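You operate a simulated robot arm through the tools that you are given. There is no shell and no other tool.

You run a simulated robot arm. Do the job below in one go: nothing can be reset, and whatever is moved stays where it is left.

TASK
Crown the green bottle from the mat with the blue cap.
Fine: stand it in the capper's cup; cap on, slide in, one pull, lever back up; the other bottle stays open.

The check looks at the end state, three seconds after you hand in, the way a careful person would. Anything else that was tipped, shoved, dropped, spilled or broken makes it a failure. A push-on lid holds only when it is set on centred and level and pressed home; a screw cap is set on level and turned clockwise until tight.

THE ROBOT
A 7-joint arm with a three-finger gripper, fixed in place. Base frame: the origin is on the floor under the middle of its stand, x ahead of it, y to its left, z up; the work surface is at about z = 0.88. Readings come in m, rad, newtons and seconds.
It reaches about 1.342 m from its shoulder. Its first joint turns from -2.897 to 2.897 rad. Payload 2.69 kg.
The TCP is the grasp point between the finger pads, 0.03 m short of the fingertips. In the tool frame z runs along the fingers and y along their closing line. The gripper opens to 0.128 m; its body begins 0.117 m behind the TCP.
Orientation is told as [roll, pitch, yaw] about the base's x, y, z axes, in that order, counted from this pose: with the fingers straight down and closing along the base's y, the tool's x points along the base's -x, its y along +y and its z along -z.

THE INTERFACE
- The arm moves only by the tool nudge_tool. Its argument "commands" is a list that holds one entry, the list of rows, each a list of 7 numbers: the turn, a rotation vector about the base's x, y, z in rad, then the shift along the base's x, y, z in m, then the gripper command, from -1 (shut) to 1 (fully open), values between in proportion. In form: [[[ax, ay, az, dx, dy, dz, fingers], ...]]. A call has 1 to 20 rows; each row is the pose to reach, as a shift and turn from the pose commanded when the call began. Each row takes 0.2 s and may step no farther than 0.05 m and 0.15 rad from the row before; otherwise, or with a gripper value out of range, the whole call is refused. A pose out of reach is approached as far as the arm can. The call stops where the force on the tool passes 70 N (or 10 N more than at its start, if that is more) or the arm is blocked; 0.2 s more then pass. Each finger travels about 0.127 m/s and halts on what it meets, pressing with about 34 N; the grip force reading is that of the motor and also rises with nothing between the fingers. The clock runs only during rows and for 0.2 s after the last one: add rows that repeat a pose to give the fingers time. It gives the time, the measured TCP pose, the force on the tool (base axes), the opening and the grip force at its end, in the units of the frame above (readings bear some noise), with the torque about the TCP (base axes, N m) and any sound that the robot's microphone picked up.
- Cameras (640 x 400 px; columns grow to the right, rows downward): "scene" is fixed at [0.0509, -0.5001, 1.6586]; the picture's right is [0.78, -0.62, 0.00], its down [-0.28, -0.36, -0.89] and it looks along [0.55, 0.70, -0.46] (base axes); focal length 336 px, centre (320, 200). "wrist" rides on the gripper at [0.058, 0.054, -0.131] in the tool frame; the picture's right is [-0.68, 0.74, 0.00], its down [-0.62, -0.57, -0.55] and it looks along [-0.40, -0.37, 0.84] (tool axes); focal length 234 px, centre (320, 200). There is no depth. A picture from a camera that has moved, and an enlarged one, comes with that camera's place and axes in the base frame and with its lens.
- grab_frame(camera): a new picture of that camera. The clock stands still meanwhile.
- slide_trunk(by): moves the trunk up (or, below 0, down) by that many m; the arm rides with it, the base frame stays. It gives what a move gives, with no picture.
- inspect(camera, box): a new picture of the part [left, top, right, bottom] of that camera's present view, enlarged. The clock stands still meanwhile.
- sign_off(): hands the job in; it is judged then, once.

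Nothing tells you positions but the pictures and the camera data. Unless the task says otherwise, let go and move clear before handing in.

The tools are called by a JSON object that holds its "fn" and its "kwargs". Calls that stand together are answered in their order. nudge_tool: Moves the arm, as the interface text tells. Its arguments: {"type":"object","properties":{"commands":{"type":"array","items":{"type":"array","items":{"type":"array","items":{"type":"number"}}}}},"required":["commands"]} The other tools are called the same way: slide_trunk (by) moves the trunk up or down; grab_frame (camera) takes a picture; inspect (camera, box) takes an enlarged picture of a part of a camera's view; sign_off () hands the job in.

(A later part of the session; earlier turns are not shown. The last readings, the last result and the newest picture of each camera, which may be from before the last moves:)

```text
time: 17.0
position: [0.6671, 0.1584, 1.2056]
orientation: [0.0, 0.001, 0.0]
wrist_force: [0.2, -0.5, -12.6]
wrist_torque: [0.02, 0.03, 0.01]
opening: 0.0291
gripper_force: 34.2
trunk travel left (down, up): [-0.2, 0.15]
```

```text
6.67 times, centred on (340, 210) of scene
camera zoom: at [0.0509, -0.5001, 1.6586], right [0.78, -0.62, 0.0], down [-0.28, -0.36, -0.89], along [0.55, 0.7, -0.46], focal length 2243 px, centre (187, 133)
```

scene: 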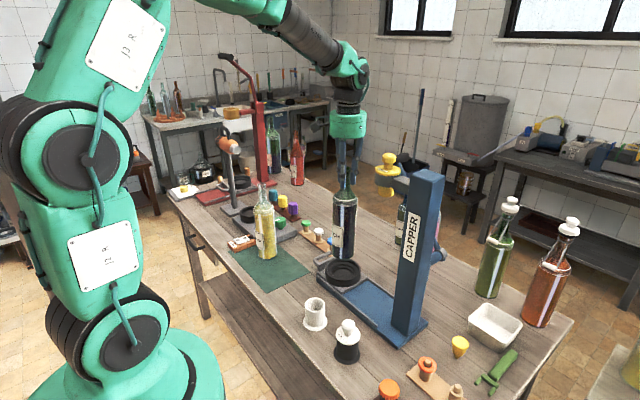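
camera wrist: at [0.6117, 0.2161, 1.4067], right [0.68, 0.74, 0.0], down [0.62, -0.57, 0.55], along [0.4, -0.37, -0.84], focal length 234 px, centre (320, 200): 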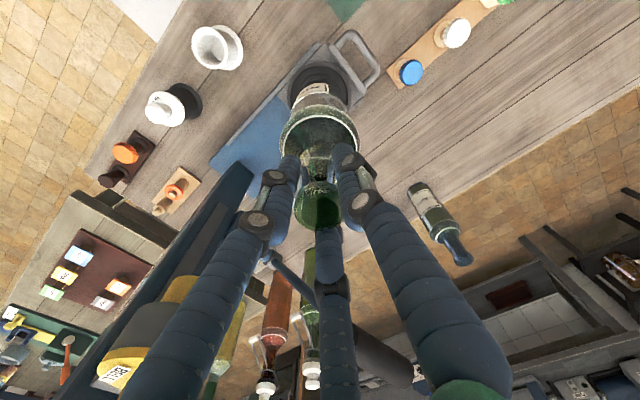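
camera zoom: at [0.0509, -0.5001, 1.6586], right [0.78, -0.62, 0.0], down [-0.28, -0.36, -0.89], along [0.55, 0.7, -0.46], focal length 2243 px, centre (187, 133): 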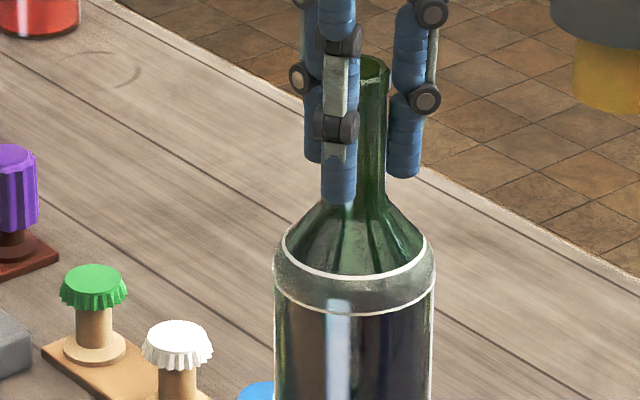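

The contact slid the tray about 4 mm along -y and rotated the bottle in the grip: it now leans about 0.026 rad in the scene view and 0.01 rad in the wrist view. I'll raise it a little, rotate the tool to bring the bottle upright, and re-centre.

{"fn": "nudge_tool", "kwargs": {"commands": [[[0, 0, 0, 0, 0, 0.015, -1], [0.0088, 0.0272, 0, 0.002, -0.0013, 0.015, -1], [0.0088, 0.0272, 0, 0.0039, -0.0026, 0.015, -1], [0.0088, 0.0272, 0, 0.0039, -0.0026, 0.015, -1]]]}}

{"fn": "inspect", "kwargs": {"camera": "wrist", "box": [280, 50, 360, 150]}}

{"fn": "inspect", "kwargs": {"camera": "wrist", "box": [280, 150, 360, 250]}}

{"fn": "inspect", "kwargs": {"camera": "scene", "box": [315, 225, 365, 285]}}

{"fn": "inspect", "kwargs": {"camera": "scene", "box": [315, 180, 365, 240]}}

```text
time: 18.0
position: [0.671, 0.1565, 1.2207]
orientation: [0.008, 0.028, -0.001]
wrist_force: [0.5, -0.1, -11.5]
wrist_torque: [-0.02, 0.01, 0.04]
opening: 0.029
gripper_force: 34.3
trunk travel left (down, up): [-0.2, 0.15]
```

```text
4.00 times, centred on (320, 100) of wrist
camera zoom: at [0.6174, 0.2082, 1.3541], right [0.68, 0.74, -0.01], down [0.63, -0.57, 0.53], along [0.38, -0.36, -0.85], focal length 937 px, centre (320, 600)
```

zoom: 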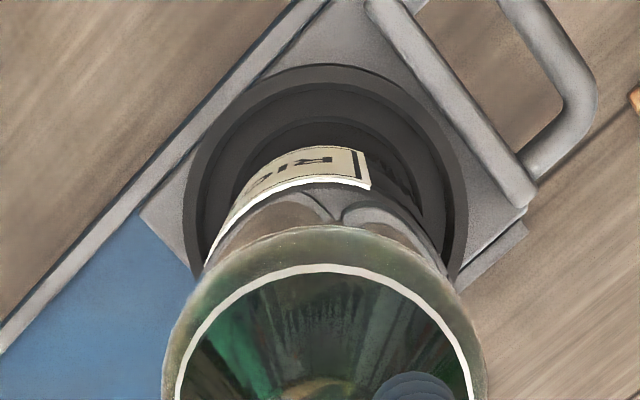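

```text
4.00 times, centred on (320, 200) of wrist
camera zoom: at [0.6174, 0.2082, 1.3541], right [0.68, 0.74, -0.01], down [0.63, -0.57, 0.53], along [0.38, -0.36, -0.85], focal length 937 px, centre (320, 200)
```

zoom: 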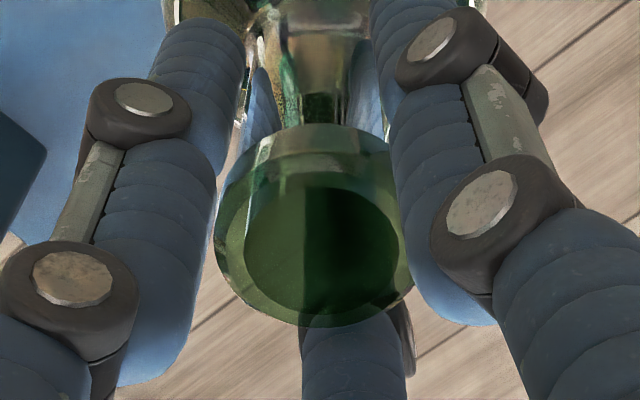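

```text
6.67 times, centred on (340, 255) of scene
camera zoom: at [0.0509, -0.5001, 1.6586], right [0.78, -0.62, 0.0], down [-0.28, -0.36, -0.89], along [0.55, 0.7, -0.46], focal length 2243 px, centre (187, -167)
```

zoom: 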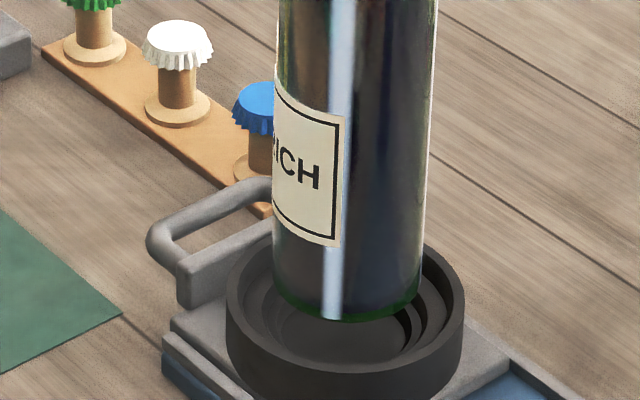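

```text
6.67 times, centred on (340, 210) of scene
camera zoom: at [0.0509, -0.5001, 1.6586], right [0.78, -0.62, 0.0], down [-0.28, -0.36, -0.89], along [0.55, 0.7, -0.46], focal length 2243 px, centre (187, 133)
```

zoom: 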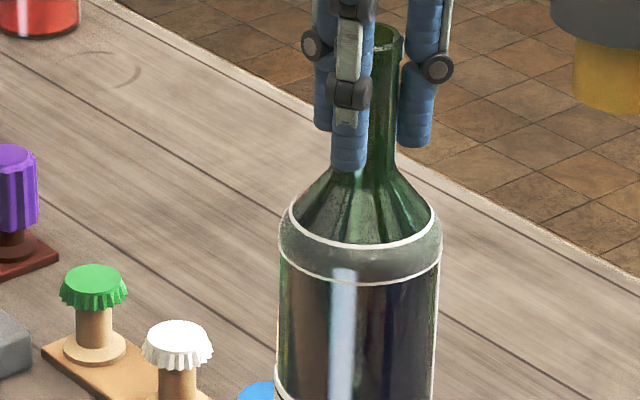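

The bottle now reads vertical within noise and is centred on the cup in both views. I'll lower it gently.

{"fn": "nudge_tool", "kwargs": {"commands": [[[0, 0, 0, 0, 0, -0.008, -1], [0, 0, 0, 0, 0, -0.016, -1], [0, 0, 0, 0, 0, -0.022, -1], [0, 0, 0, 0, 0, -0.026, -1], [0, 0, 0, 0, 0, -0.026, -1]]]}}

{"fn": "inspect", "kwargs": {"camera": "scene", "box": [315, 225, 365, 285]}}

```text
time: 19.2
position: [0.6716, 0.1559, 1.1952]
orientation: [0.008, 0.029, 0.001]
wrist_force: [-0.5, -0.8, -12.0]
wrist_torque: [0.0, 0.02, 0.02]
opening: 0.0291
gripper_force: 34.2
trunk travel left (down, up): [-0.2, 0.15]
```

```text
6.67 times, centred on (340, 255) of scene
camera zoom: at [0.0509, -0.5001, 1.6586], right [0.78, -0.62, 0.0], down [-0.28, -0.36, -0.89], along [0.55, 0.7, -0.46], focal length 2243 px, centre (187, -167)
```

zoom: 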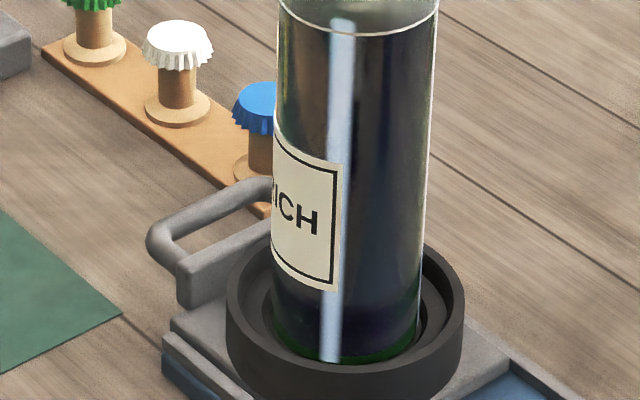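

There's no contact at this height. I'll continue down in small steps.

{"fn": "nudge_tool", "kwargs": {"commands": [[[0, 0, 0, 0, 0, -0.002, -1], [0, 0, 0, 0, 0, -0.004, -1], [0, 0, 0, 0, 0, -0.006, -1], [0, 0, 0, 0, 0, -0.006, -1]]]}}

{"fn": "inspect", "kwargs": {"camera": "scene", "box": [315, 225, 365, 285]}}

```text
time: 20.2
position: [0.6713, 0.1574, 1.1918]
orientation: [0.009, 0.023, 0.0]
wrist_force: [-3.7, -1.0, 20.0]
wrist_torque: [0.11, 0.11, 0.06]
opening: 0.0289
gripper_force: 33.9
trunk travel left (down, up): [-0.2, 0.15]
```

```text
6.67 times, centred on (340, 255) of scene
camera zoom: at [0.0509, -0.5001, 1.6586], right [0.78, -0.62, 0.0], down [-0.28, -0.36, -0.89], along [0.55, 0.7, -0.46], focal length 2243 px, centre (187, -167)
```

zoom: 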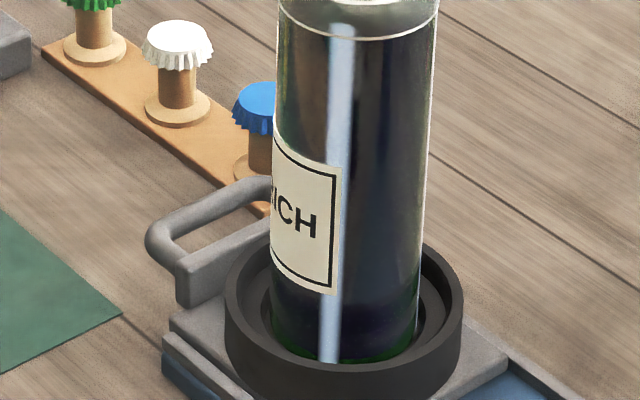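

It touched at base z of about 0.918, which may be the cup's first ledge. I'll look closely at how the base sits relative to the recess.

{"fn": "inspect", "kwargs": {"camera": "wrist", "box": [290, 50, 350, 110]}}

{"fn": "inspect", "kwargs": {"camera": "scene", "box": [322, 258, 362, 283]}}

```text
6.67 times, centred on (320, 80) of wrist
camera zoom: at [0.6172, 0.2083, 1.3245], right [0.68, 0.74, -0.01], down [0.63, -0.57, 0.53], along [0.38, -0.36, -0.85], focal length 1561 px, centre (320, 1000)
```

zoom: 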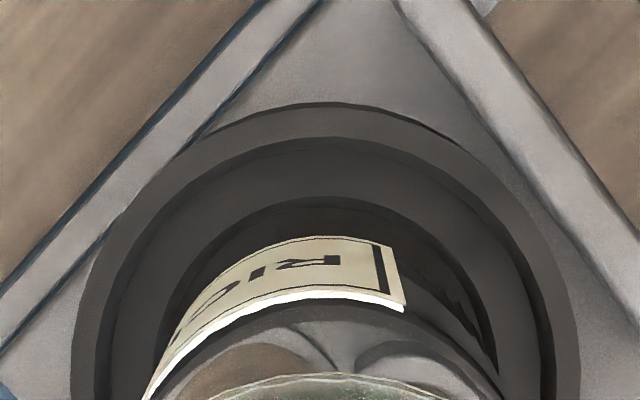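

```text
16.00 times, centred on (342, 270) of scene
camera zoom: at [0.0509, -0.5001, 1.6586], right [0.78, -0.62, 0.0], down [-0.28, -0.36, -0.89], along [0.55, 0.7, -0.46], focal length 5384 px, centre (-32, -928)
```

zoom: 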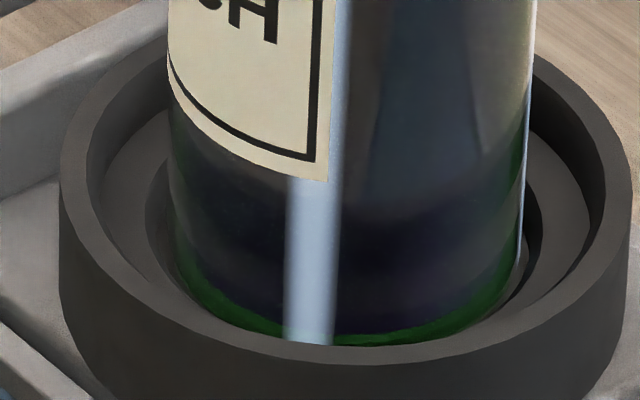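

The readings fit the base resting on a flat surface at z of about 0.918, and both cameras show it centred in the cup. I'll take off the downward load, open slightly so the fingers still cage the neck, and see how it stands.

{"fn": "nudge_tool", "kwargs": {"commands": [[[0, 0, 0, 0, 0, 0.0025, -1], [0, 0, 0, 0, 0, 0.0025, -1]]]}}

{"fn": "nudge_tool", "kwargs": {"commands": [[[0, 0, 0, 0, 0, 0, -0.55], [0, 0, 0, 0, 0, 0, -0.5], [0, 0, 0, 0, 0, 0, -0.45], [0, 0, 0, 0, 0, 0, -0.4], [0, 0, 0, 0, 0, 0, -0.35], [0, 0, 0, 0, 0, 0, -0.35]]]}}

{"fn": "inspect", "kwargs": {"camera": "scene", "box": [315, 225, 365, 285]}}

{"fn": "inspect", "kwargs": {"camera": "scene", "box": [315, 180, 365, 240]}}

{"fn": "inspect", "kwargs": {"camera": "wrist", "box": [280, 50, 360, 250]}}

```text
time: 20.8
position: [0.6712, 0.1572, 1.1912]
orientation: [0.01, 0.027, -0.001]
wrist_force: [-0.3, 0.2, 7.7]
wrist_torque: [0.3, -0.54, 0.03]
opening: 0.0291
gripper_force: 34.3
trunk travel left (down, up): [-0.2, 0.15]
```

```text
time: 22.2
position: [0.672, 0.1554, 1.191]
orientation: [0.009, 0.028, 0.0]
wrist_force: [-0.1, 0.6, 1.0]
wrist_torque: [-0.01, 0.0, -0.01]
opening: 0.0413
gripper_force: 0.0
trunk travel left (down, up): [-0.2, 0.15]
```

```text
6.67 times, centred on (340, 255) of scene
camera zoom: at [0.0509, -0.5001, 1.6586], right [0.78, -0.62, 0.0], down [-0.28, -0.36, -0.89], along [0.55, 0.7, -0.46], focal length 2243 px, centre (187, -167)
```

zoom: 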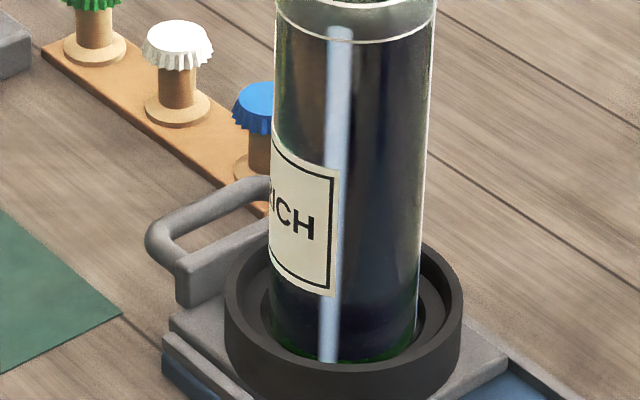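

```text
6.67 times, centred on (340, 210) of scene
camera zoom: at [0.0509, -0.5001, 1.6586], right [0.78, -0.62, 0.0], down [-0.28, -0.36, -0.89], along [0.55, 0.7, -0.46], focal length 2243 px, centre (187, 133)
```

zoom: 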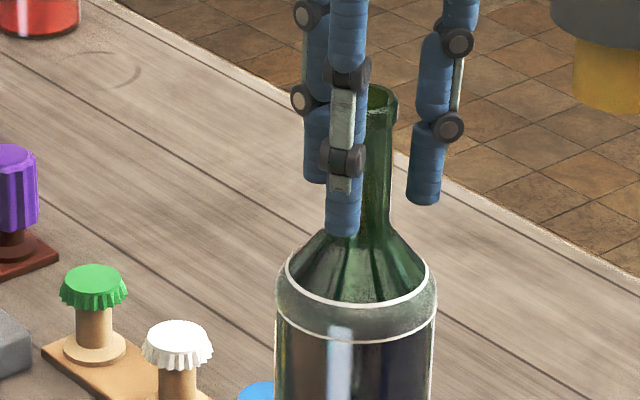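

```text
2.00 times, centred on (320, 150) of wrist
camera zoom: at [0.6176, 0.2084, 1.3244], right [0.68, 0.74, -0.01], down [0.63, -0.57, 0.53], along [0.38, -0.36, -0.85], focal length 468 px, centre (320, 300)
```

zoom: 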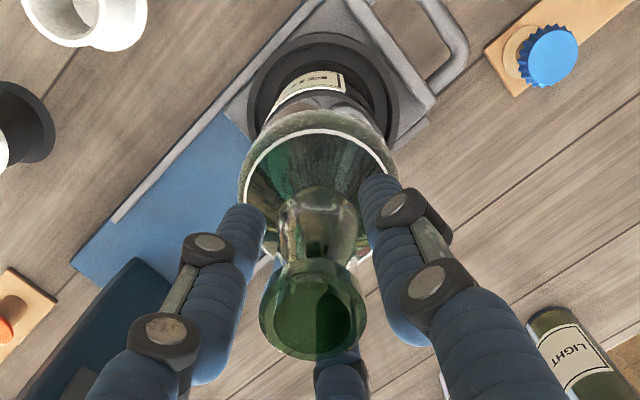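

The bottle now stands on its own, vertical in both views and centred in the cup at about (0.669, 0.1565), with its mouth near z 1.211. I'll open wider, go straight up, level the tool and then head to the blue cap.

{"fn": "nudge_tool", "kwargs": {"commands": [[[0, 0, 0, 0, 0, 0, -0.1], [0, 0, 0, 0, 0, 0, 0.1], [0, 0, 0, 0, 0, 0, 0.3], [0, 0, 0, 0, 0, 0.02, 0.3], [0, 0, 0, 0, 0, 0.05, 0.3], [0, 0, 0, 0, 0, 0.09, 0.3], [-0.0088, -0.0272, 0, 0, 0, 0.12, 0.3], [-0.0088, -0.0272, 0, 0, 0, 0.12, 0.3]]]}}

{"fn": "grab_frame", "kwargs": {"camera": "wrist"}}

{"fn": "grab_frame", "kwargs": {"camera": "scene"}}

```text
time: 24.0
position: [0.6713, 0.1562, 1.3119]
orientation: [0.001, 0.001, 0.0]
wrist_force: [-0.1, 0.2, 0.6]
wrist_torque: [0.0, -0.03, 0.01]
opening: 0.083
gripper_force: 0.0
trunk travel left (down, up): [-0.2, 0.15]
```

```text
taken
camera wrist: at [0.6136, 0.2094, 1.4425], right [0.68, 0.74, 0.0], down [0.62, -0.57, 0.55], along [0.4, -0.37, -0.84], focal length 234 px, centre (320, 200)
```

wrist: 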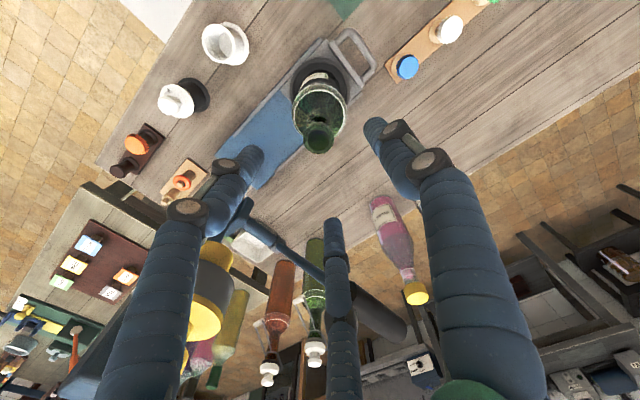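

```text
taken
```

scene: 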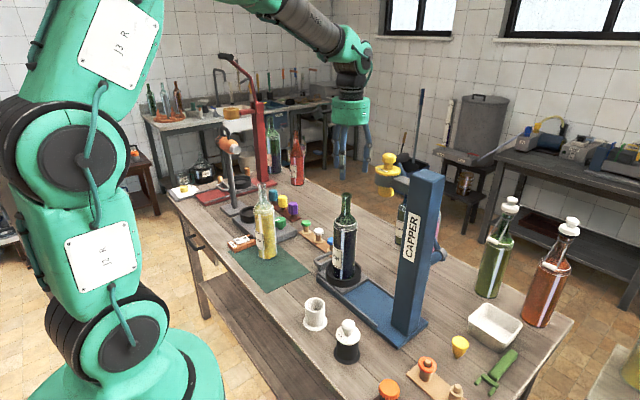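

{"fn": "inspect", "kwargs": {"camera": "wrist", "box": [280, 60, 360, 160]}}

{"fn": "inspect", "kwargs": {"camera": "wrist", "box": [370, 0, 490, 100]}}

{"fn": "inspect", "kwargs": {"camera": "wrist", "box": [160, 180, 420, 360]}}

{"fn": "inspect", "kwargs": {"camera": "scene", "box": [300, 170, 400, 300]}}

```text
4.00 times, centred on (320, 110) of wrist
camera zoom: at [0.6136, 0.2094, 1.4425], right [0.68, 0.74, 0.0], down [0.62, -0.57, 0.55], along [0.4, -0.37, -0.84], focal length 937 px, centre (320, 560)
```

zoom: 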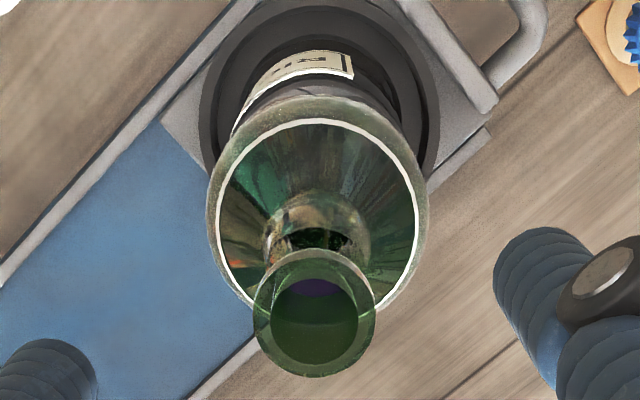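

```text
4.00 times, centred on (430, 50) of wrist
camera zoom: at [0.6136, 0.2094, 1.4425], right [0.68, 0.74, 0.0], down [0.62, -0.57, 0.55], along [0.4, -0.37, -0.84], focal length 937 px, centre (-120, 800)
```

zoom: 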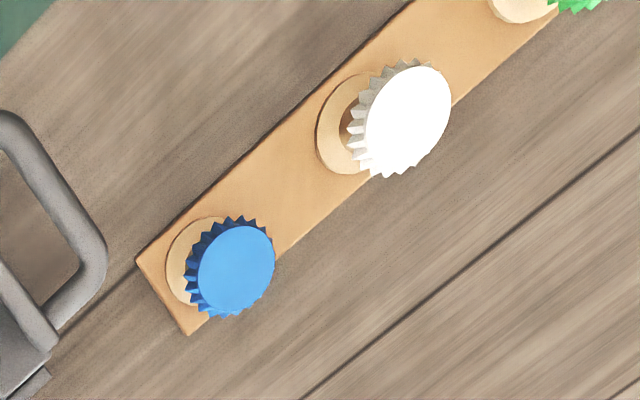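

```text
2.22 times, centred on (290, 270) of wrist
camera zoom: at [0.6136, 0.2094, 1.4425], right [0.68, 0.74, 0.0], down [0.62, -0.57, 0.55], along [0.4, -0.37, -0.84], focal length 520 px, centre (387, 44)
```

zoom: 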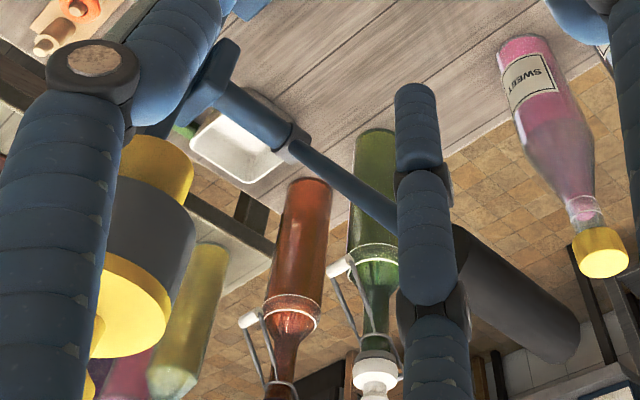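

```text
3.08 times, centred on (350, 235) of scene
camera zoom: at [0.0509, -0.5001, 1.6586], right [0.78, -0.62, 0.0], down [-0.28, -0.36, -0.89], along [0.55, 0.7, -0.46], focal length 1035 px, centre (228, 92)
```

zoom: 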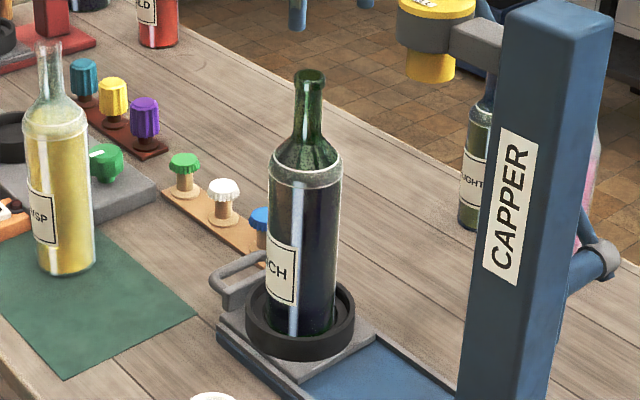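

The mouth is confirmed at (0.669, 0.156, 1.211) with the bottle upright. The blue cap is at about (0.749, 0.3115) with its top near z 0.938, so I'll move above it and look again.

{"fn": "nudge_tool", "kwargs": {"commands": [[[0, 0, 0, 0, 0.04, 0, 0.2], [0, 0, 0, 0.005, 0.08, 0, 0.1], [0, 0, 0, 0.03, 0.115, 0, 0.0], [0, 0, 0, 0.06, 0.14, 0, 0.0], [0, 0, 0, 0.0777, 0.1553, -0.03, 0.0], [0, 0, 0, 0.0777, 0.1553, -0.07, 0.0], [0, 0, 0, 0.0777, 0.1553, -0.11, 0.0], [0, 0, 0, 0.0777, 0.1553, -0.15, 0.0], [0, 0, 0, 0.0777, 0.1553, -0.19, 0.0], [0, 0, 0, 0.0777, 0.1553, -0.23, 0.0], [0, 0, 0, 0.0777, 0.1553, -0.26, 0.0], [0, 0, 0, 0.0777, 0.1553, -0.26, 0.0]]]}}

{"fn": "grab_frame", "kwargs": {"camera": "wrist"}}

{"fn": "inspect", "kwargs": {"camera": "wrist", "box": [280, 80, 360, 180]}}

{"fn": "grab_frame", "kwargs": {"camera": "scene"}}

```text
time: 26.6
position: [0.7491, 0.3105, 1.0511]
orientation: [-0.001, -0.001, 0.0]
wrist_force: [-0.5, -0.2, -0.7]
wrist_torque: [-0.01, 0.01, 0.0]
opening: 0.0638
gripper_force: 0.0
trunk travel left (down, up): [-0.2, 0.15]
```

```text
taken
camera wrist: at [0.6922, 0.3651, 1.1808], right [0.68, 0.74, 0.0], down [0.62, -0.57, 0.55], along [0.4, -0.37, -0.84], focal length 234 px, centre (320, 200)
```

wrist: 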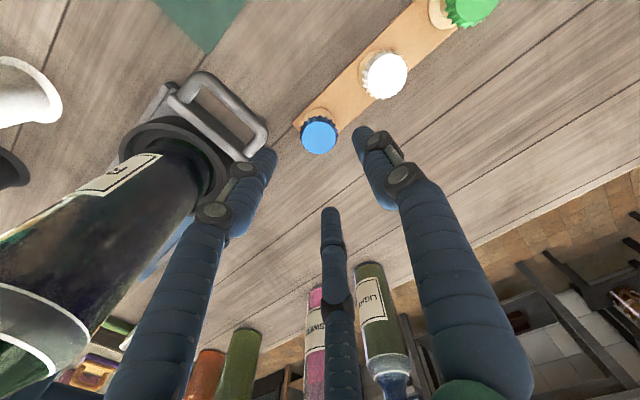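

```text
4.00 times, centred on (320, 130) of wrist
camera zoom: at [0.6922, 0.3651, 1.1808], right [0.68, 0.74, 0.0], down [0.62, -0.57, 0.55], along [0.4, -0.37, -0.84], focal length 937 px, centre (320, 480)
```

zoom: 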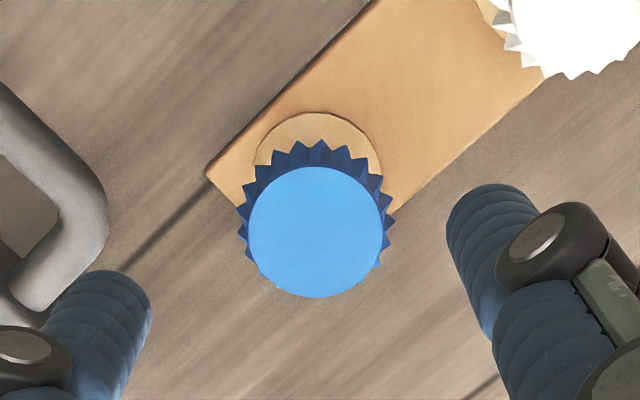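

```text
taken
```

scene: 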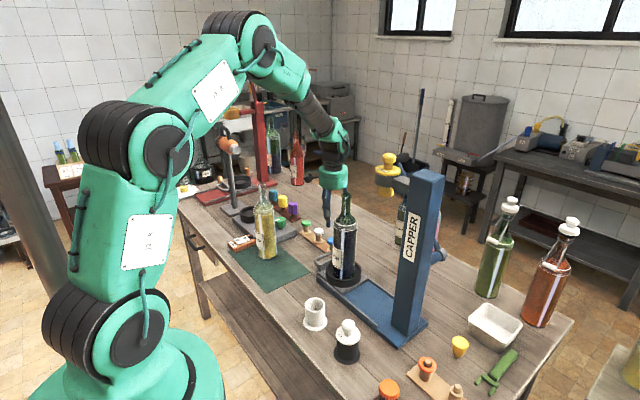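

The cap is within 1 mm of the tool axis, with its top at about z 0.9415. I'll descend to TCP z 0.94, leaving the tips around 0.91 and above the peg flange, and check before closing.

{"fn": "nudge_tool", "kwargs": {"commands": [[[0, 0, 0, -0.0004, -0.0006, -0.04, 0.0], [0, 0, 0, -0.0004, -0.0006, -0.08, 0.0], [0, 0, 0, -0.0004, -0.0006, -0.1, 0.0], [0, 0, 0, -0.0004, -0.0006, -0.111, 0.0], [0, 0, 0, -0.0004, -0.0006, -0.111, 0.0]]]}}

{"fn": "inspect", "kwargs": {"camera": "wrist", "box": [260, 120, 380, 240]}}

{"fn": "inspect", "kwargs": {"camera": "scene", "box": [290, 190, 350, 270]}}

```text
time: 27.8
position: [0.7478, 0.3111, 0.9413]
orientation: [0.001, 0.001, 0.0]
wrist_force: [0.3, -0.6, -0.2]
wrist_torque: [-0.01, 0.02, -0.05]
opening: 0.0641
gripper_force: 0.0
trunk travel left (down, up): [-0.2, 0.15]
```

```text
3.33 times, centred on (320, 180) of wrist
camera zoom: at [0.6908, 0.3646, 1.0713], right [0.68, 0.74, 0.0], down [0.62, -0.57, 0.55], along [0.4, -0.37, -0.84], focal length 781 px, centre (320, 267)
```

zoom: 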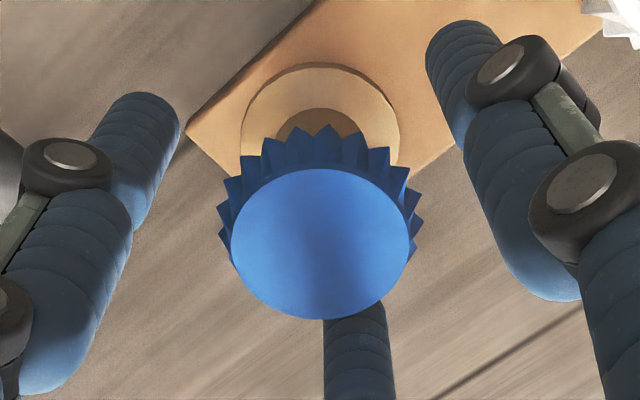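

```text
5.00 times, centred on (320, 230) of scene
camera zoom: at [0.0509, -0.5001, 1.6586], right [0.78, -0.62, 0.0], down [-0.28, -0.36, -0.89], along [0.55, 0.7, -0.46], focal length 1682 px, centre (320, 50)
```

zoom: 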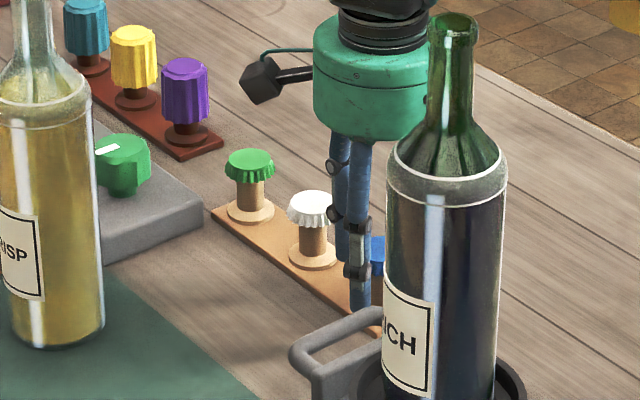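

The cap is centred between the fingers. I'll close gently on its skirt.

{"fn": "nudge_tool", "kwargs": {"commands": [[[0, 0, 0, 0, 0, 0, -0.15], [0, 0, 0, 0, 0, 0, -0.3], [0, 0, 0, 0, 0, 0, -0.5], [0, 0, 0, 0, 0, 0, -0.8], [0, 0, 0, 0, 0, 0, -1], [0, 0, 0, 0, 0, 0, -1]]]}}

{"fn": "inspect", "kwargs": {"camera": "wrist", "box": [260, 120, 380, 240]}}

```text
time: 29.2
position: [0.7487, 0.3111, 0.9418]
orientation: [0.001, -0.001, -0.001]
wrist_force: [0.4, 0.7, -0.6]
wrist_torque: [0.01, -0.02, 0.03]
opening: 0.0352
gripper_force: 34.3
trunk travel left (down, up): [-0.2, 0.15]
```

```text
3.33 times, centred on (320, 180) of wrist
camera zoom: at [0.6907, 0.3646, 1.0715], right [0.68, 0.74, 0.0], down [0.62, -0.57, 0.55], along [0.4, -0.37, -0.84], focal length 781 px, centre (320, 267)
```

zoom: 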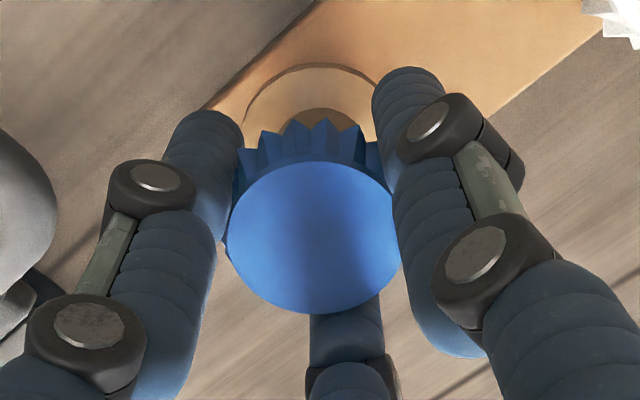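

The cap is gripped (opening 35 mm, no side load). I'll lift it off its peg.

{"fn": "nudge_tool", "kwargs": {"commands": [[[0, 0, 0, 0, 0, 0.01, -1], [0, 0, 0, 0, 0, 0.025, -1], [0, 0, 0, 0, 0, 0.05, -1], [0, 0, 0, 0, 0, 0.08, -1], [0, 0, 0, 0, 0, 0.08, -1]]]}}

{"fn": "inspect", "kwargs": {"camera": "wrist", "box": [260, 100, 380, 240]}}

{"fn": "inspect", "kwargs": {"camera": "scene", "box": [290, 180, 350, 260]}}

```text
time: 30.4
position: [0.7486, 0.3114, 1.0209]
orientation: [0.0, 0.001, -0.001]
wrist_force: [0.2, -0.3, 0.4]
wrist_torque: [-0.02, -0.04, 0.01]
opening: 0.035
gripper_force: 34.1
trunk travel left (down, up): [-0.2, 0.15]
```

```text
2.86 times, centred on (320, 170) of wrist
camera zoom: at [0.6899, 0.365, 1.1513], right [0.68, 0.74, 0.0], down [0.62, -0.57, 0.55], along [0.4, -0.37, -0.84], focal length 669 px, centre (320, 286)
```

zoom: 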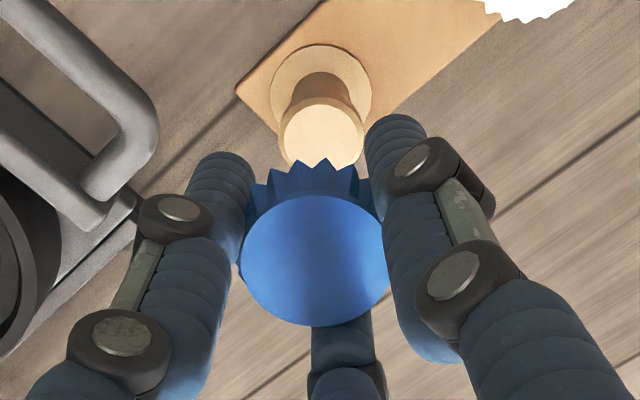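

```text
5.00 times, centred on (320, 220) of scene
camera zoom: at [0.0509, -0.5001, 1.6586], right [0.78, -0.62, 0.0], down [-0.28, -0.36, -0.89], along [0.55, 0.7, -0.46], focal length 1682 px, centre (320, 100)
```

zoom: 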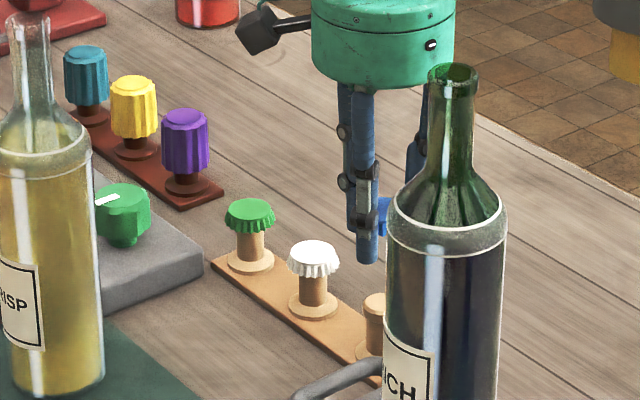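

The cap came off cleanly and sits about 1 mm from the tool axis. I'll raise it and carry it above the bottle mouth.

{"fn": "nudge_tool", "kwargs": {"commands": [[[0, 0, 0, 0, 0, 0.04, -1], [0, 0, 0, 0, 0, 0.08, -1], [0, 0, 0, 0, 0, 0.12, -1], [0, 0, 0, 0, 0, 0.16, -1], [0, 0, 0, 0, 0, 0.2, -1], [0, 0, 0, 0, 0, 0.24, -1], [0, 0, 0, 0, 0, 0.28, -1], [0, 0, 0, -0.015, -0.03, 0.28, -1], [0, 0, 0, -0.034, -0.067, 0.28, -1], [0, 0, 0, -0.05, -0.1, 0.28, -1], [0, 0, 0, -0.065, -0.13, 0.28, -1], [0, 0, 0, -0.0774, -0.1544, 0.28, -1], [0, 0, 0, -0.0774, -0.1544, 0.28, -1], [0, 0, 0, -0.0774, -0.1544, 0.27, -1], [0, 0, 0, -0.0774, -0.1544, 0.27, -1]]]}}

{"fn": "inspect", "kwargs": {"camera": "wrist", "box": [260, 80, 380, 240]}}

{"fn": "inspect", "kwargs": {"camera": "scene", "box": [310, 130, 380, 230]}}

```text
time: 33.6
position: [0.6711, 0.157, 1.2909]
orientation: [-0.001, 0.001, 0.0]
wrist_force: [1.2, 0.0, -0.7]
wrist_torque: [-0.02, 0.02, 0.02]
opening: 0.0353
gripper_force: 34.0
trunk travel left (down, up): [-0.2, 0.15]
```

```text
2.50 times, centred on (320, 160) of wrist
camera zoom: at [0.614, 0.2106, 1.4213], right [0.68, 0.74, 0.0], down [0.62, -0.57, 0.55], along [0.4, -0.37, -0.84], focal length 585 px, centre (320, 300)
```

zoom: 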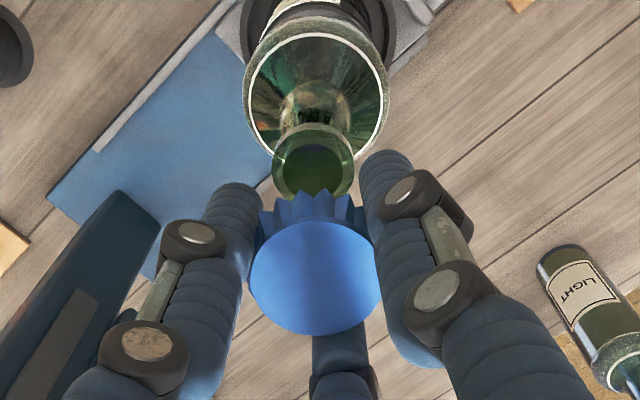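

```text
4.00 times, centred on (345, 180) of scene
camera zoom: at [0.0509, -0.5001, 1.6586], right [0.78, -0.62, 0.0], down [-0.28, -0.36, -0.89], along [0.55, 0.7, -0.46], focal length 1346 px, centre (220, 280)
```

zoom: 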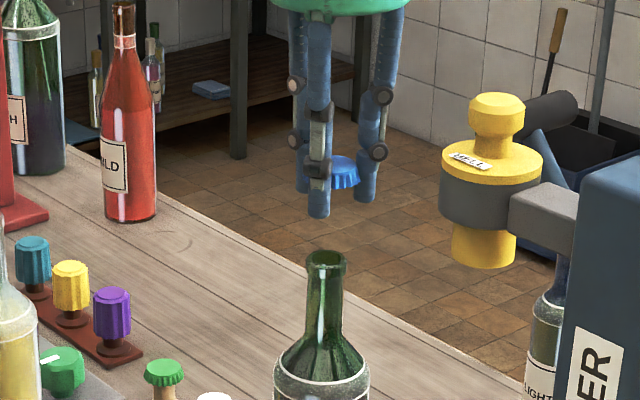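

The mouth is about 2.3 mm off the cap along -x. I'll correct that, lower to just above the lip and check again.

{"fn": "nudge_tool", "kwargs": {"commands": [[[0, 0, 0, -0.0023, 0, -0.01, -1], [0, 0, 0, -0.0023, 0, -0.03, -1], [0, 0, 0, -0.0023, 0, -0.045, -1], [0, 0, 0, -0.0023, 0, -0.052, -1], [0, 0, 0, -0.0023, 0, -0.052, -1]]]}}

{"fn": "inspect", "kwargs": {"camera": "wrist", "box": [270, 120, 370, 240]}}

{"fn": "inspect", "kwargs": {"camera": "scene", "box": [325, 170, 365, 210]}}

```text
time: 34.8
position: [0.6688, 0.1572, 1.2383]
orientation: [-0.002, -0.001, 0.0]
wrist_force: [0.0, -0.2, -0.2]
wrist_torque: [0.01, 0.03, -0.01]
opening: 0.0352
gripper_force: 34.0
trunk travel left (down, up): [-0.2, 0.15]
```

```text
3.33 times, centred on (320, 180) of wrist
camera zoom: at [0.6113, 0.2101, 1.3692], right [0.68, 0.74, 0.0], down [0.62, -0.57, 0.55], along [0.4, -0.37, -0.84], focal length 781 px, centre (320, 267)
```

zoom: 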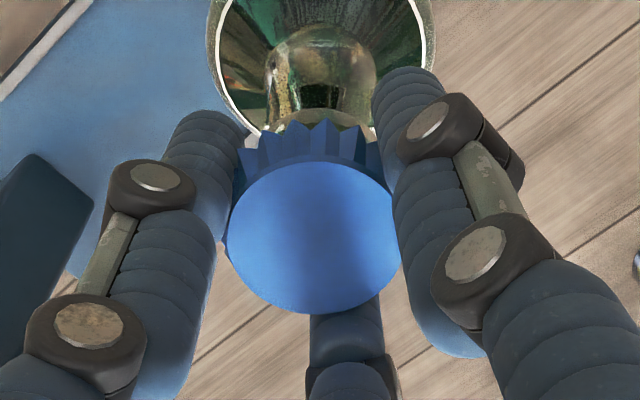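

```text
10.00 times, centred on (345, 190) of scene
camera zoom: at [0.0509, -0.5001, 1.6586], right [0.78, -0.62, 0.0], down [-0.28, -0.36, -0.89], along [0.55, 0.7, -0.46], focal length 3365 px, centre (70, 300)
```

zoom: 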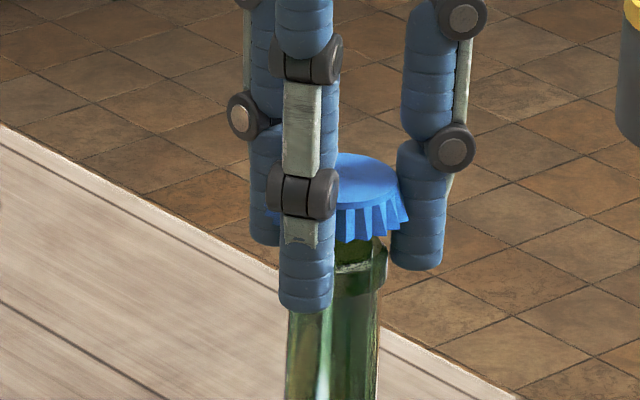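

The cap is within about 1 mm of the mouth in both views. I'll make a small correction and lower it onto the lip slowly.

{"fn": "nudge_tool", "kwargs": {"commands": [[[0, 0, 0, 0.0008, 0, -0.004, -1], [0, 0, 0, 0.0008, 0, -0.009, -1], [0, 0, 0, 0.0008, 0, -0.013, -1], [0, 0, 0, 0.0008, 0, -0.017, -1], [0, 0, 0, 0.0008, 0, -0.017, -1]]]}}

{"fn": "inspect", "kwargs": {"camera": "wrist", "box": [270, 120, 370, 240]}}

{"fn": "inspect", "kwargs": {"camera": "scene", "box": [325, 170, 365, 210]}}

```text
time: 36.0
position: [0.671, 0.1559, 1.2208]
orientation: [0.0, 0.0, 0.001]
wrist_force: [-0.8, 0.7, 0.2]
wrist_torque: [-0.04, -0.01, 0.03]
opening: 0.0352
gripper_force: 33.5
trunk travel left (down, up): [-0.2, 0.15]
```

```text
3.33 times, centred on (320, 180) of wrist
camera zoom: at [0.6125, 0.2096, 1.3521], right [0.68, 0.74, 0.0], down [0.62, -0.57, 0.55], along [0.4, -0.37, -0.84], focal length 781 px, centre (320, 267)
```

zoom: 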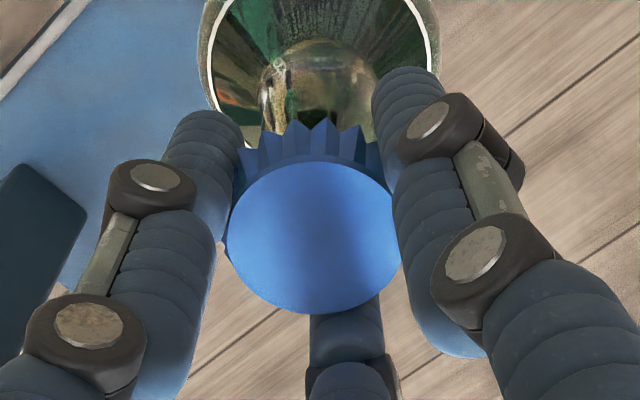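

```text
10.00 times, centred on (345, 190) of scene
camera zoom: at [0.0509, -0.5001, 1.6586], right [0.78, -0.62, 0.0], down [-0.28, -0.36, -0.89], along [0.55, 0.7, -0.46], focal length 3365 px, centre (70, 300)
```

zoom: 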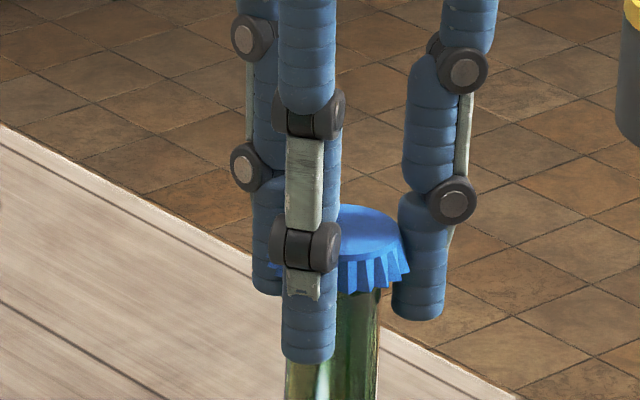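

The skirt is now around the lip with no side force. I'll keep lowering until the cap rests on the rim.

{"fn": "nudge_tool", "kwargs": {"commands": [[[0, 0, 0, 0, 0, -0.002, -1], [0, 0, 0, 0, 0, -0.004, -1], [0, 0, 0, 0, 0, -0.006, -1], [0, 0, 0, 0, 0, -0.006, -1]]]}}

{"fn": "inspect", "kwargs": {"camera": "scene", "box": [325, 170, 365, 210]}}

```text
time: 37.0
position: [0.6706, 0.1563, 1.2181]
orientation: [-0.001, -0.003, 0.0]
wrist_force: [2.8, 0.8, 21.6]
wrist_torque: [0.08, -0.01, 0.02]
opening: 0.035
gripper_force: 34.4
trunk travel left (down, up): [-0.2, 0.15]
```

```text
10.00 times, centred on (345, 190) of scene
camera zoom: at [0.0509, -0.5001, 1.6586], right [0.78, -0.62, 0.0], down [-0.28, -0.36, -0.89], along [0.55, 0.7, -0.46], focal length 3365 px, centre (70, 300)
```

zoom: 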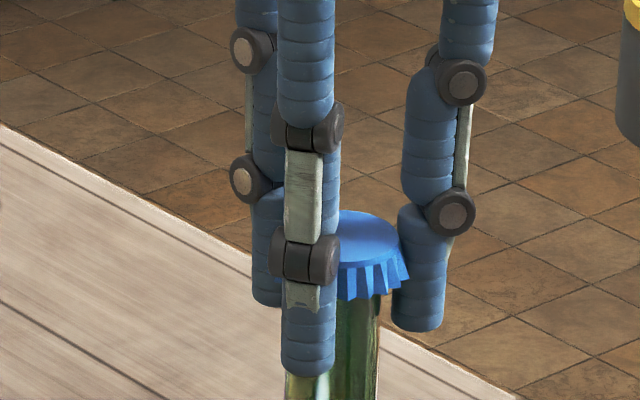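

The cap is on the rim with a well-centred 21 N reaction. I'll unload and open slowly so it rests on the bottle.

{"fn": "nudge_tool", "kwargs": {"commands": [[[0, 0, 0, 0, 0, 0.002, -1], [0, 0, 0, 0, 0, 0.002, -1]]]}}

{"fn": "nudge_tool", "kwargs": {"commands": [[[0, 0, 0, 0, 0, 0, -0.45], [0, 0, 0, 0, 0, 0, -0.4], [0, 0, 0, 0, 0, 0, -0.35], [0, 0, 0, 0, 0, 0, -0.3], [0, 0, 0, 0, 0, 0, -0.2], [0, 0, 0, 0, 0, 0, -0.1], [0, 0, 0, 0, 0, 0, 0.0], [0, 0, 0, 0, 0, 0, 0.0]]]}}

{"fn": "inspect", "kwargs": {"camera": "scene", "box": [325, 170, 365, 210]}}

{"fn": "inspect", "kwargs": {"camera": "wrist", "box": [270, 120, 370, 240]}}

```text
time: 37.6
position: [0.6704, 0.1556, 1.2167]
orientation: [-0.001, 0.0, 0.001]
wrist_force: [2.6, 0.0, 11.7]
wrist_torque: [0.05, -0.09, 0.0]
opening: 0.0351
gripper_force: 34.0
trunk travel left (down, up): [-0.2, 0.15]
```

```text
time: 39.4
position: [0.6704, 0.1568, 1.2179]
orientation: [-0.001, 0.0, 0.001]
wrist_force: [-0.6, 0.4, -0.5]
wrist_torque: [0.01, -0.01, -0.02]
opening: 0.0639
gripper_force: 0.1
trunk travel left (down, up): [-0.2, 0.15]
```

```text
10.00 times, centred on (345, 190) of scene
camera zoom: at [0.0509, -0.5001, 1.6586], right [0.78, -0.62, 0.0], down [-0.28, -0.36, -0.89], along [0.55, 0.7, -0.46], focal length 3365 px, centre (70, 300)
```

zoom: 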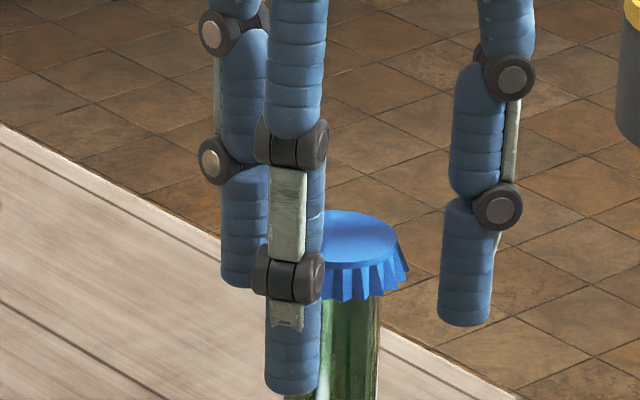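

```text
3.33 times, centred on (320, 180) of wrist
camera zoom: at [0.6124, 0.2097, 1.3484], right [0.68, 0.74, 0.0], down [0.62, -0.57, 0.55], along [0.4, -0.37, -0.84], focal length 781 px, centre (320, 267)
```

zoom: 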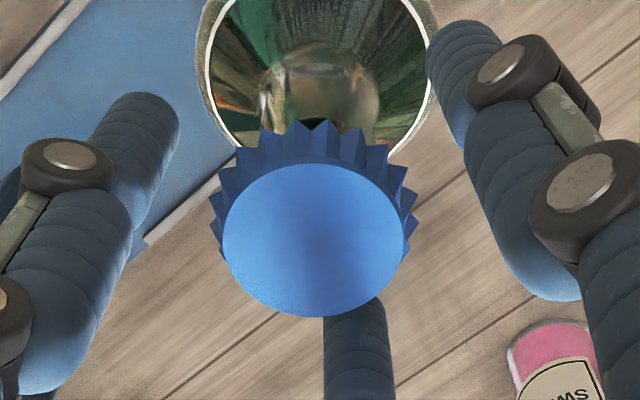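

The cap sits on the mouth on its own. I'll open wider, retreat straight up and check that it's level.

{"fn": "nudge_tool", "kwargs": {"commands": [[[0, 0, 0, 0, 0, 0, 0.2], [0, 0, 0, 0, 0, 0.02, 0.2], [0, 0, 0, 0, 0, 0.05, 0.2], [0, 0, 0, 0, 0, 0.08, 0.2], [0, 0, 0, 0, 0.04, 0.1, 0.2], [0, 0, 0, 0, 0.08, 0.1, 0.2], [0, 0, 0, 0, 0.12, 0.1, 0.2], [0, 0, 0, 0, 0.12, 0.1, 0.2]]]}}

{"fn": "inspect", "kwargs": {"camera": "scene", "box": [315, 170, 375, 230]}}

{"fn": "grab_frame", "kwargs": {"camera": "wrist"}}

{"fn": "grab_frame", "kwargs": {"camera": "scene"}}

```text
time: 41.2
position: [0.6694, 0.2772, 1.3192]
orientation: [0.0, -0.001, 0.001]
wrist_force: [-0.6, 0.7, 0.5]
wrist_torque: [-0.03, 0.0, 0.01]
opening: 0.0767
gripper_force: 0.2
trunk travel left (down, up): [-0.2, 0.15]
```

```text
6.67 times, centred on (345, 200) of scene
camera zoom: at [0.0509, -0.5001, 1.6586], right [0.78, -0.62, 0.0], down [-0.28, -0.36, -0.89], along [0.55, 0.7, -0.46], focal length 2243 px, centre (153, 200)
```

zoom: 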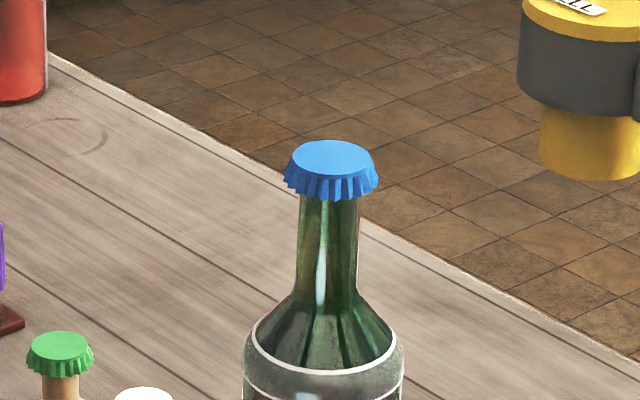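

```text
taken
camera wrist: at [0.6117, 0.3307, 1.4491], right [0.68, 0.74, 0.0], down [0.62, -0.57, 0.55], along [0.4, -0.37, -0.84], focal length 234 px, centre (320, 200)
```

wrist: 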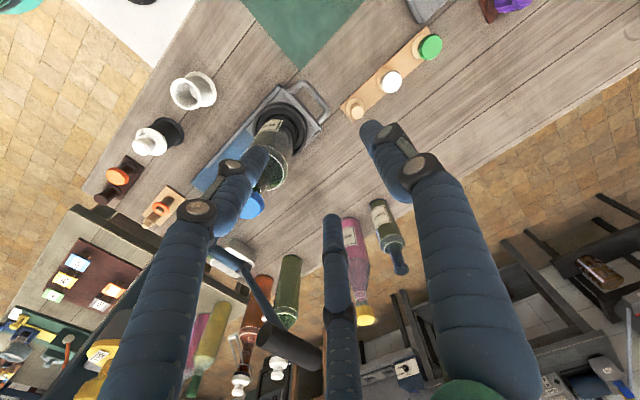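

```text
taken
```

scene: 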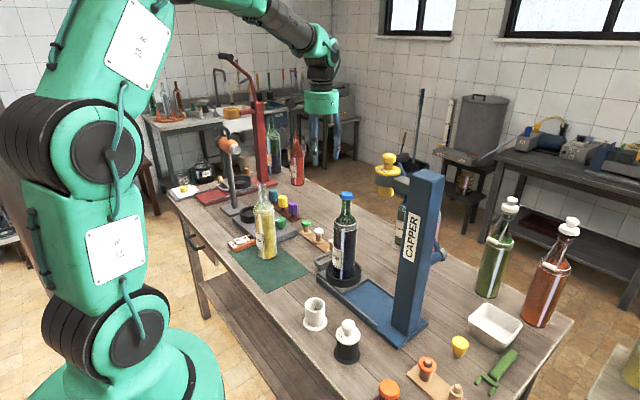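

The cap looks level. Next is sliding the tray in, so I'll measure the tray handle.

{"fn": "inspect", "kwargs": {"camera": "wrist", "box": [220, 60, 360, 200]}}

{"fn": "inspect", "kwargs": {"camera": "scene", "box": [305, 240, 385, 310]}}

{"fn": "inspect", "kwargs": {"camera": "wrist", "box": [60, 220, 360, 400]}}

```text
2.86 times, centred on (290, 130) of wrist
camera zoom: at [0.6117, 0.3307, 1.4491], right [0.68, 0.74, 0.0], down [0.62, -0.57, 0.55], along [0.4, -0.37, -0.84], focal length 669 px, centre (406, 400)
```

zoom: 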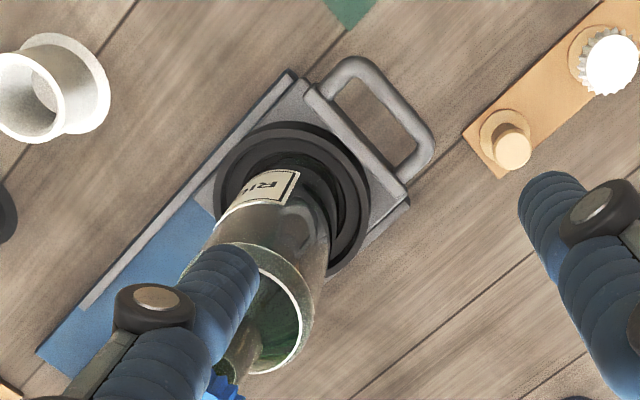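

```text
5.71 times, centred on (345, 275) of scene
camera zoom: at [0.0509, -0.5001, 1.6586], right [0.78, -0.62, 0.0], down [-0.28, -0.36, -0.89], along [0.55, 0.7, -0.46], focal length 1923 px, centre (177, -229)
```

zoom: 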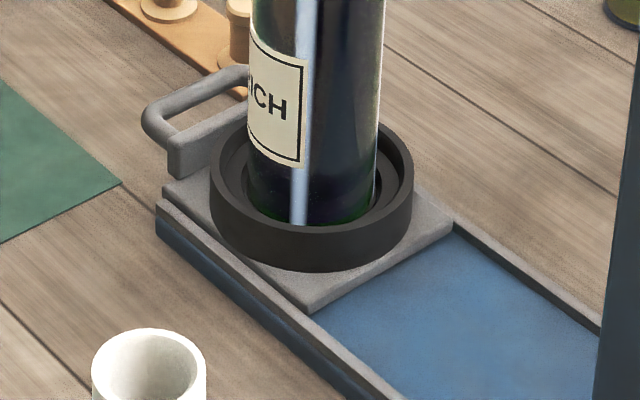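

```text
2.13 times, centred on (210, 310) of wrist
camera zoom: at [0.6117, 0.3307, 1.4491], right [0.68, 0.74, 0.0], down [0.62, -0.57, 0.55], along [0.4, -0.37, -0.84], focal length 500 px, centre (555, -35)
```

zoom: 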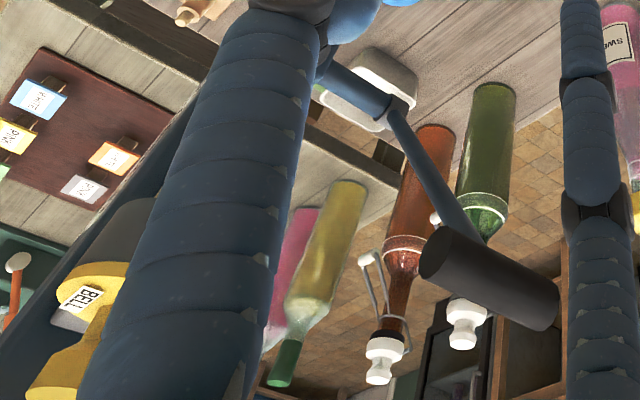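

The tray handle's outer bar runs along x, centred near x 0.670, at y of about 0.262 and z of about 0.925. The tray needs to travel about 0.148 m along -y. I'll close the fingers, back off in +y and lower behind the handle.

{"fn": "nudge_tool", "kwargs": {"commands": [[[0, 0, 0, 0.001, 0.04, 0, 0], [0, 0, 0, 0.001, 0.045, -0.04, -0.5], [0, 0, 0, 0.001, 0.045, -0.085, -1], [0, 0, 0, 0.001, 0.045, -0.13, -1], [0, 0, 0, 0.001, 0.045, -0.175, -1], [0, 0, 0, 0.001, 0.045, -0.22, -1], [0, 0, 0, 0.001, 0.045, -0.26, -1], [0, 0, 0, 0.001, 0.045, -0.3, -1], [0, 0, 0, 0.001, 0.045, -0.33, -1], [0, 0, 0, 0.001, 0.045, -0.33, -1]]]}}

{"fn": "grab_frame", "kwargs": {"camera": "wrist"}}

{"fn": "grab_frame", "kwargs": {"camera": "scene"}}

```text
time: 43.4
position: [0.6714, 0.3209, 0.9865]
orientation: [0.0, 0.0, -0.001]
wrist_force: [-0.2, 0.1, -0.3]
wrist_torque: [0.01, -0.02, -0.02]
opening: 0.0023
gripper_force: 31.5
trunk travel left (down, up): [-0.2, 0.15]
```

```text
taken
camera wrist: at [0.6136, 0.375, 1.1173], right [0.68, 0.74, 0.0], down [0.62, -0.57, 0.55], along [0.4, -0.37, -0.84], focal length 234 px, centre (320, 200)
```

wrist: 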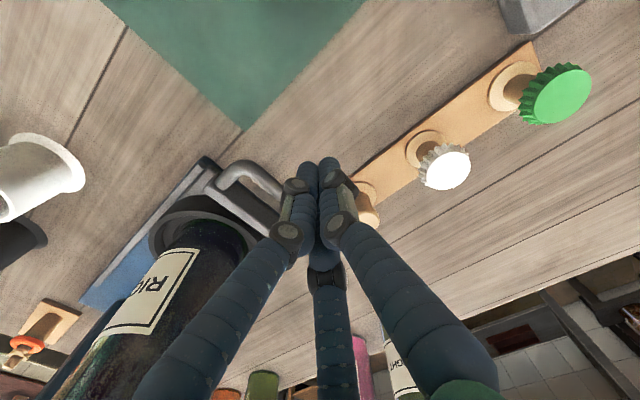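

```text
taken
```

scene: 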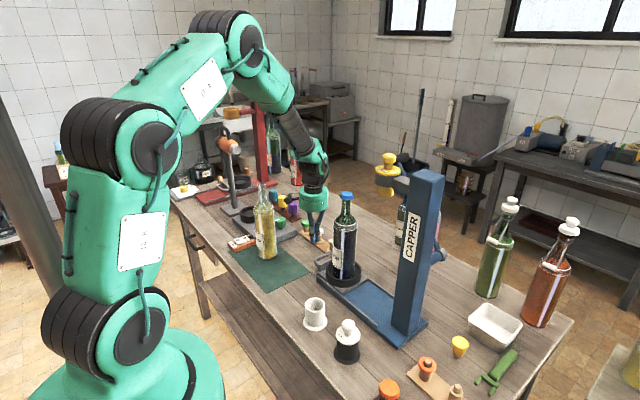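

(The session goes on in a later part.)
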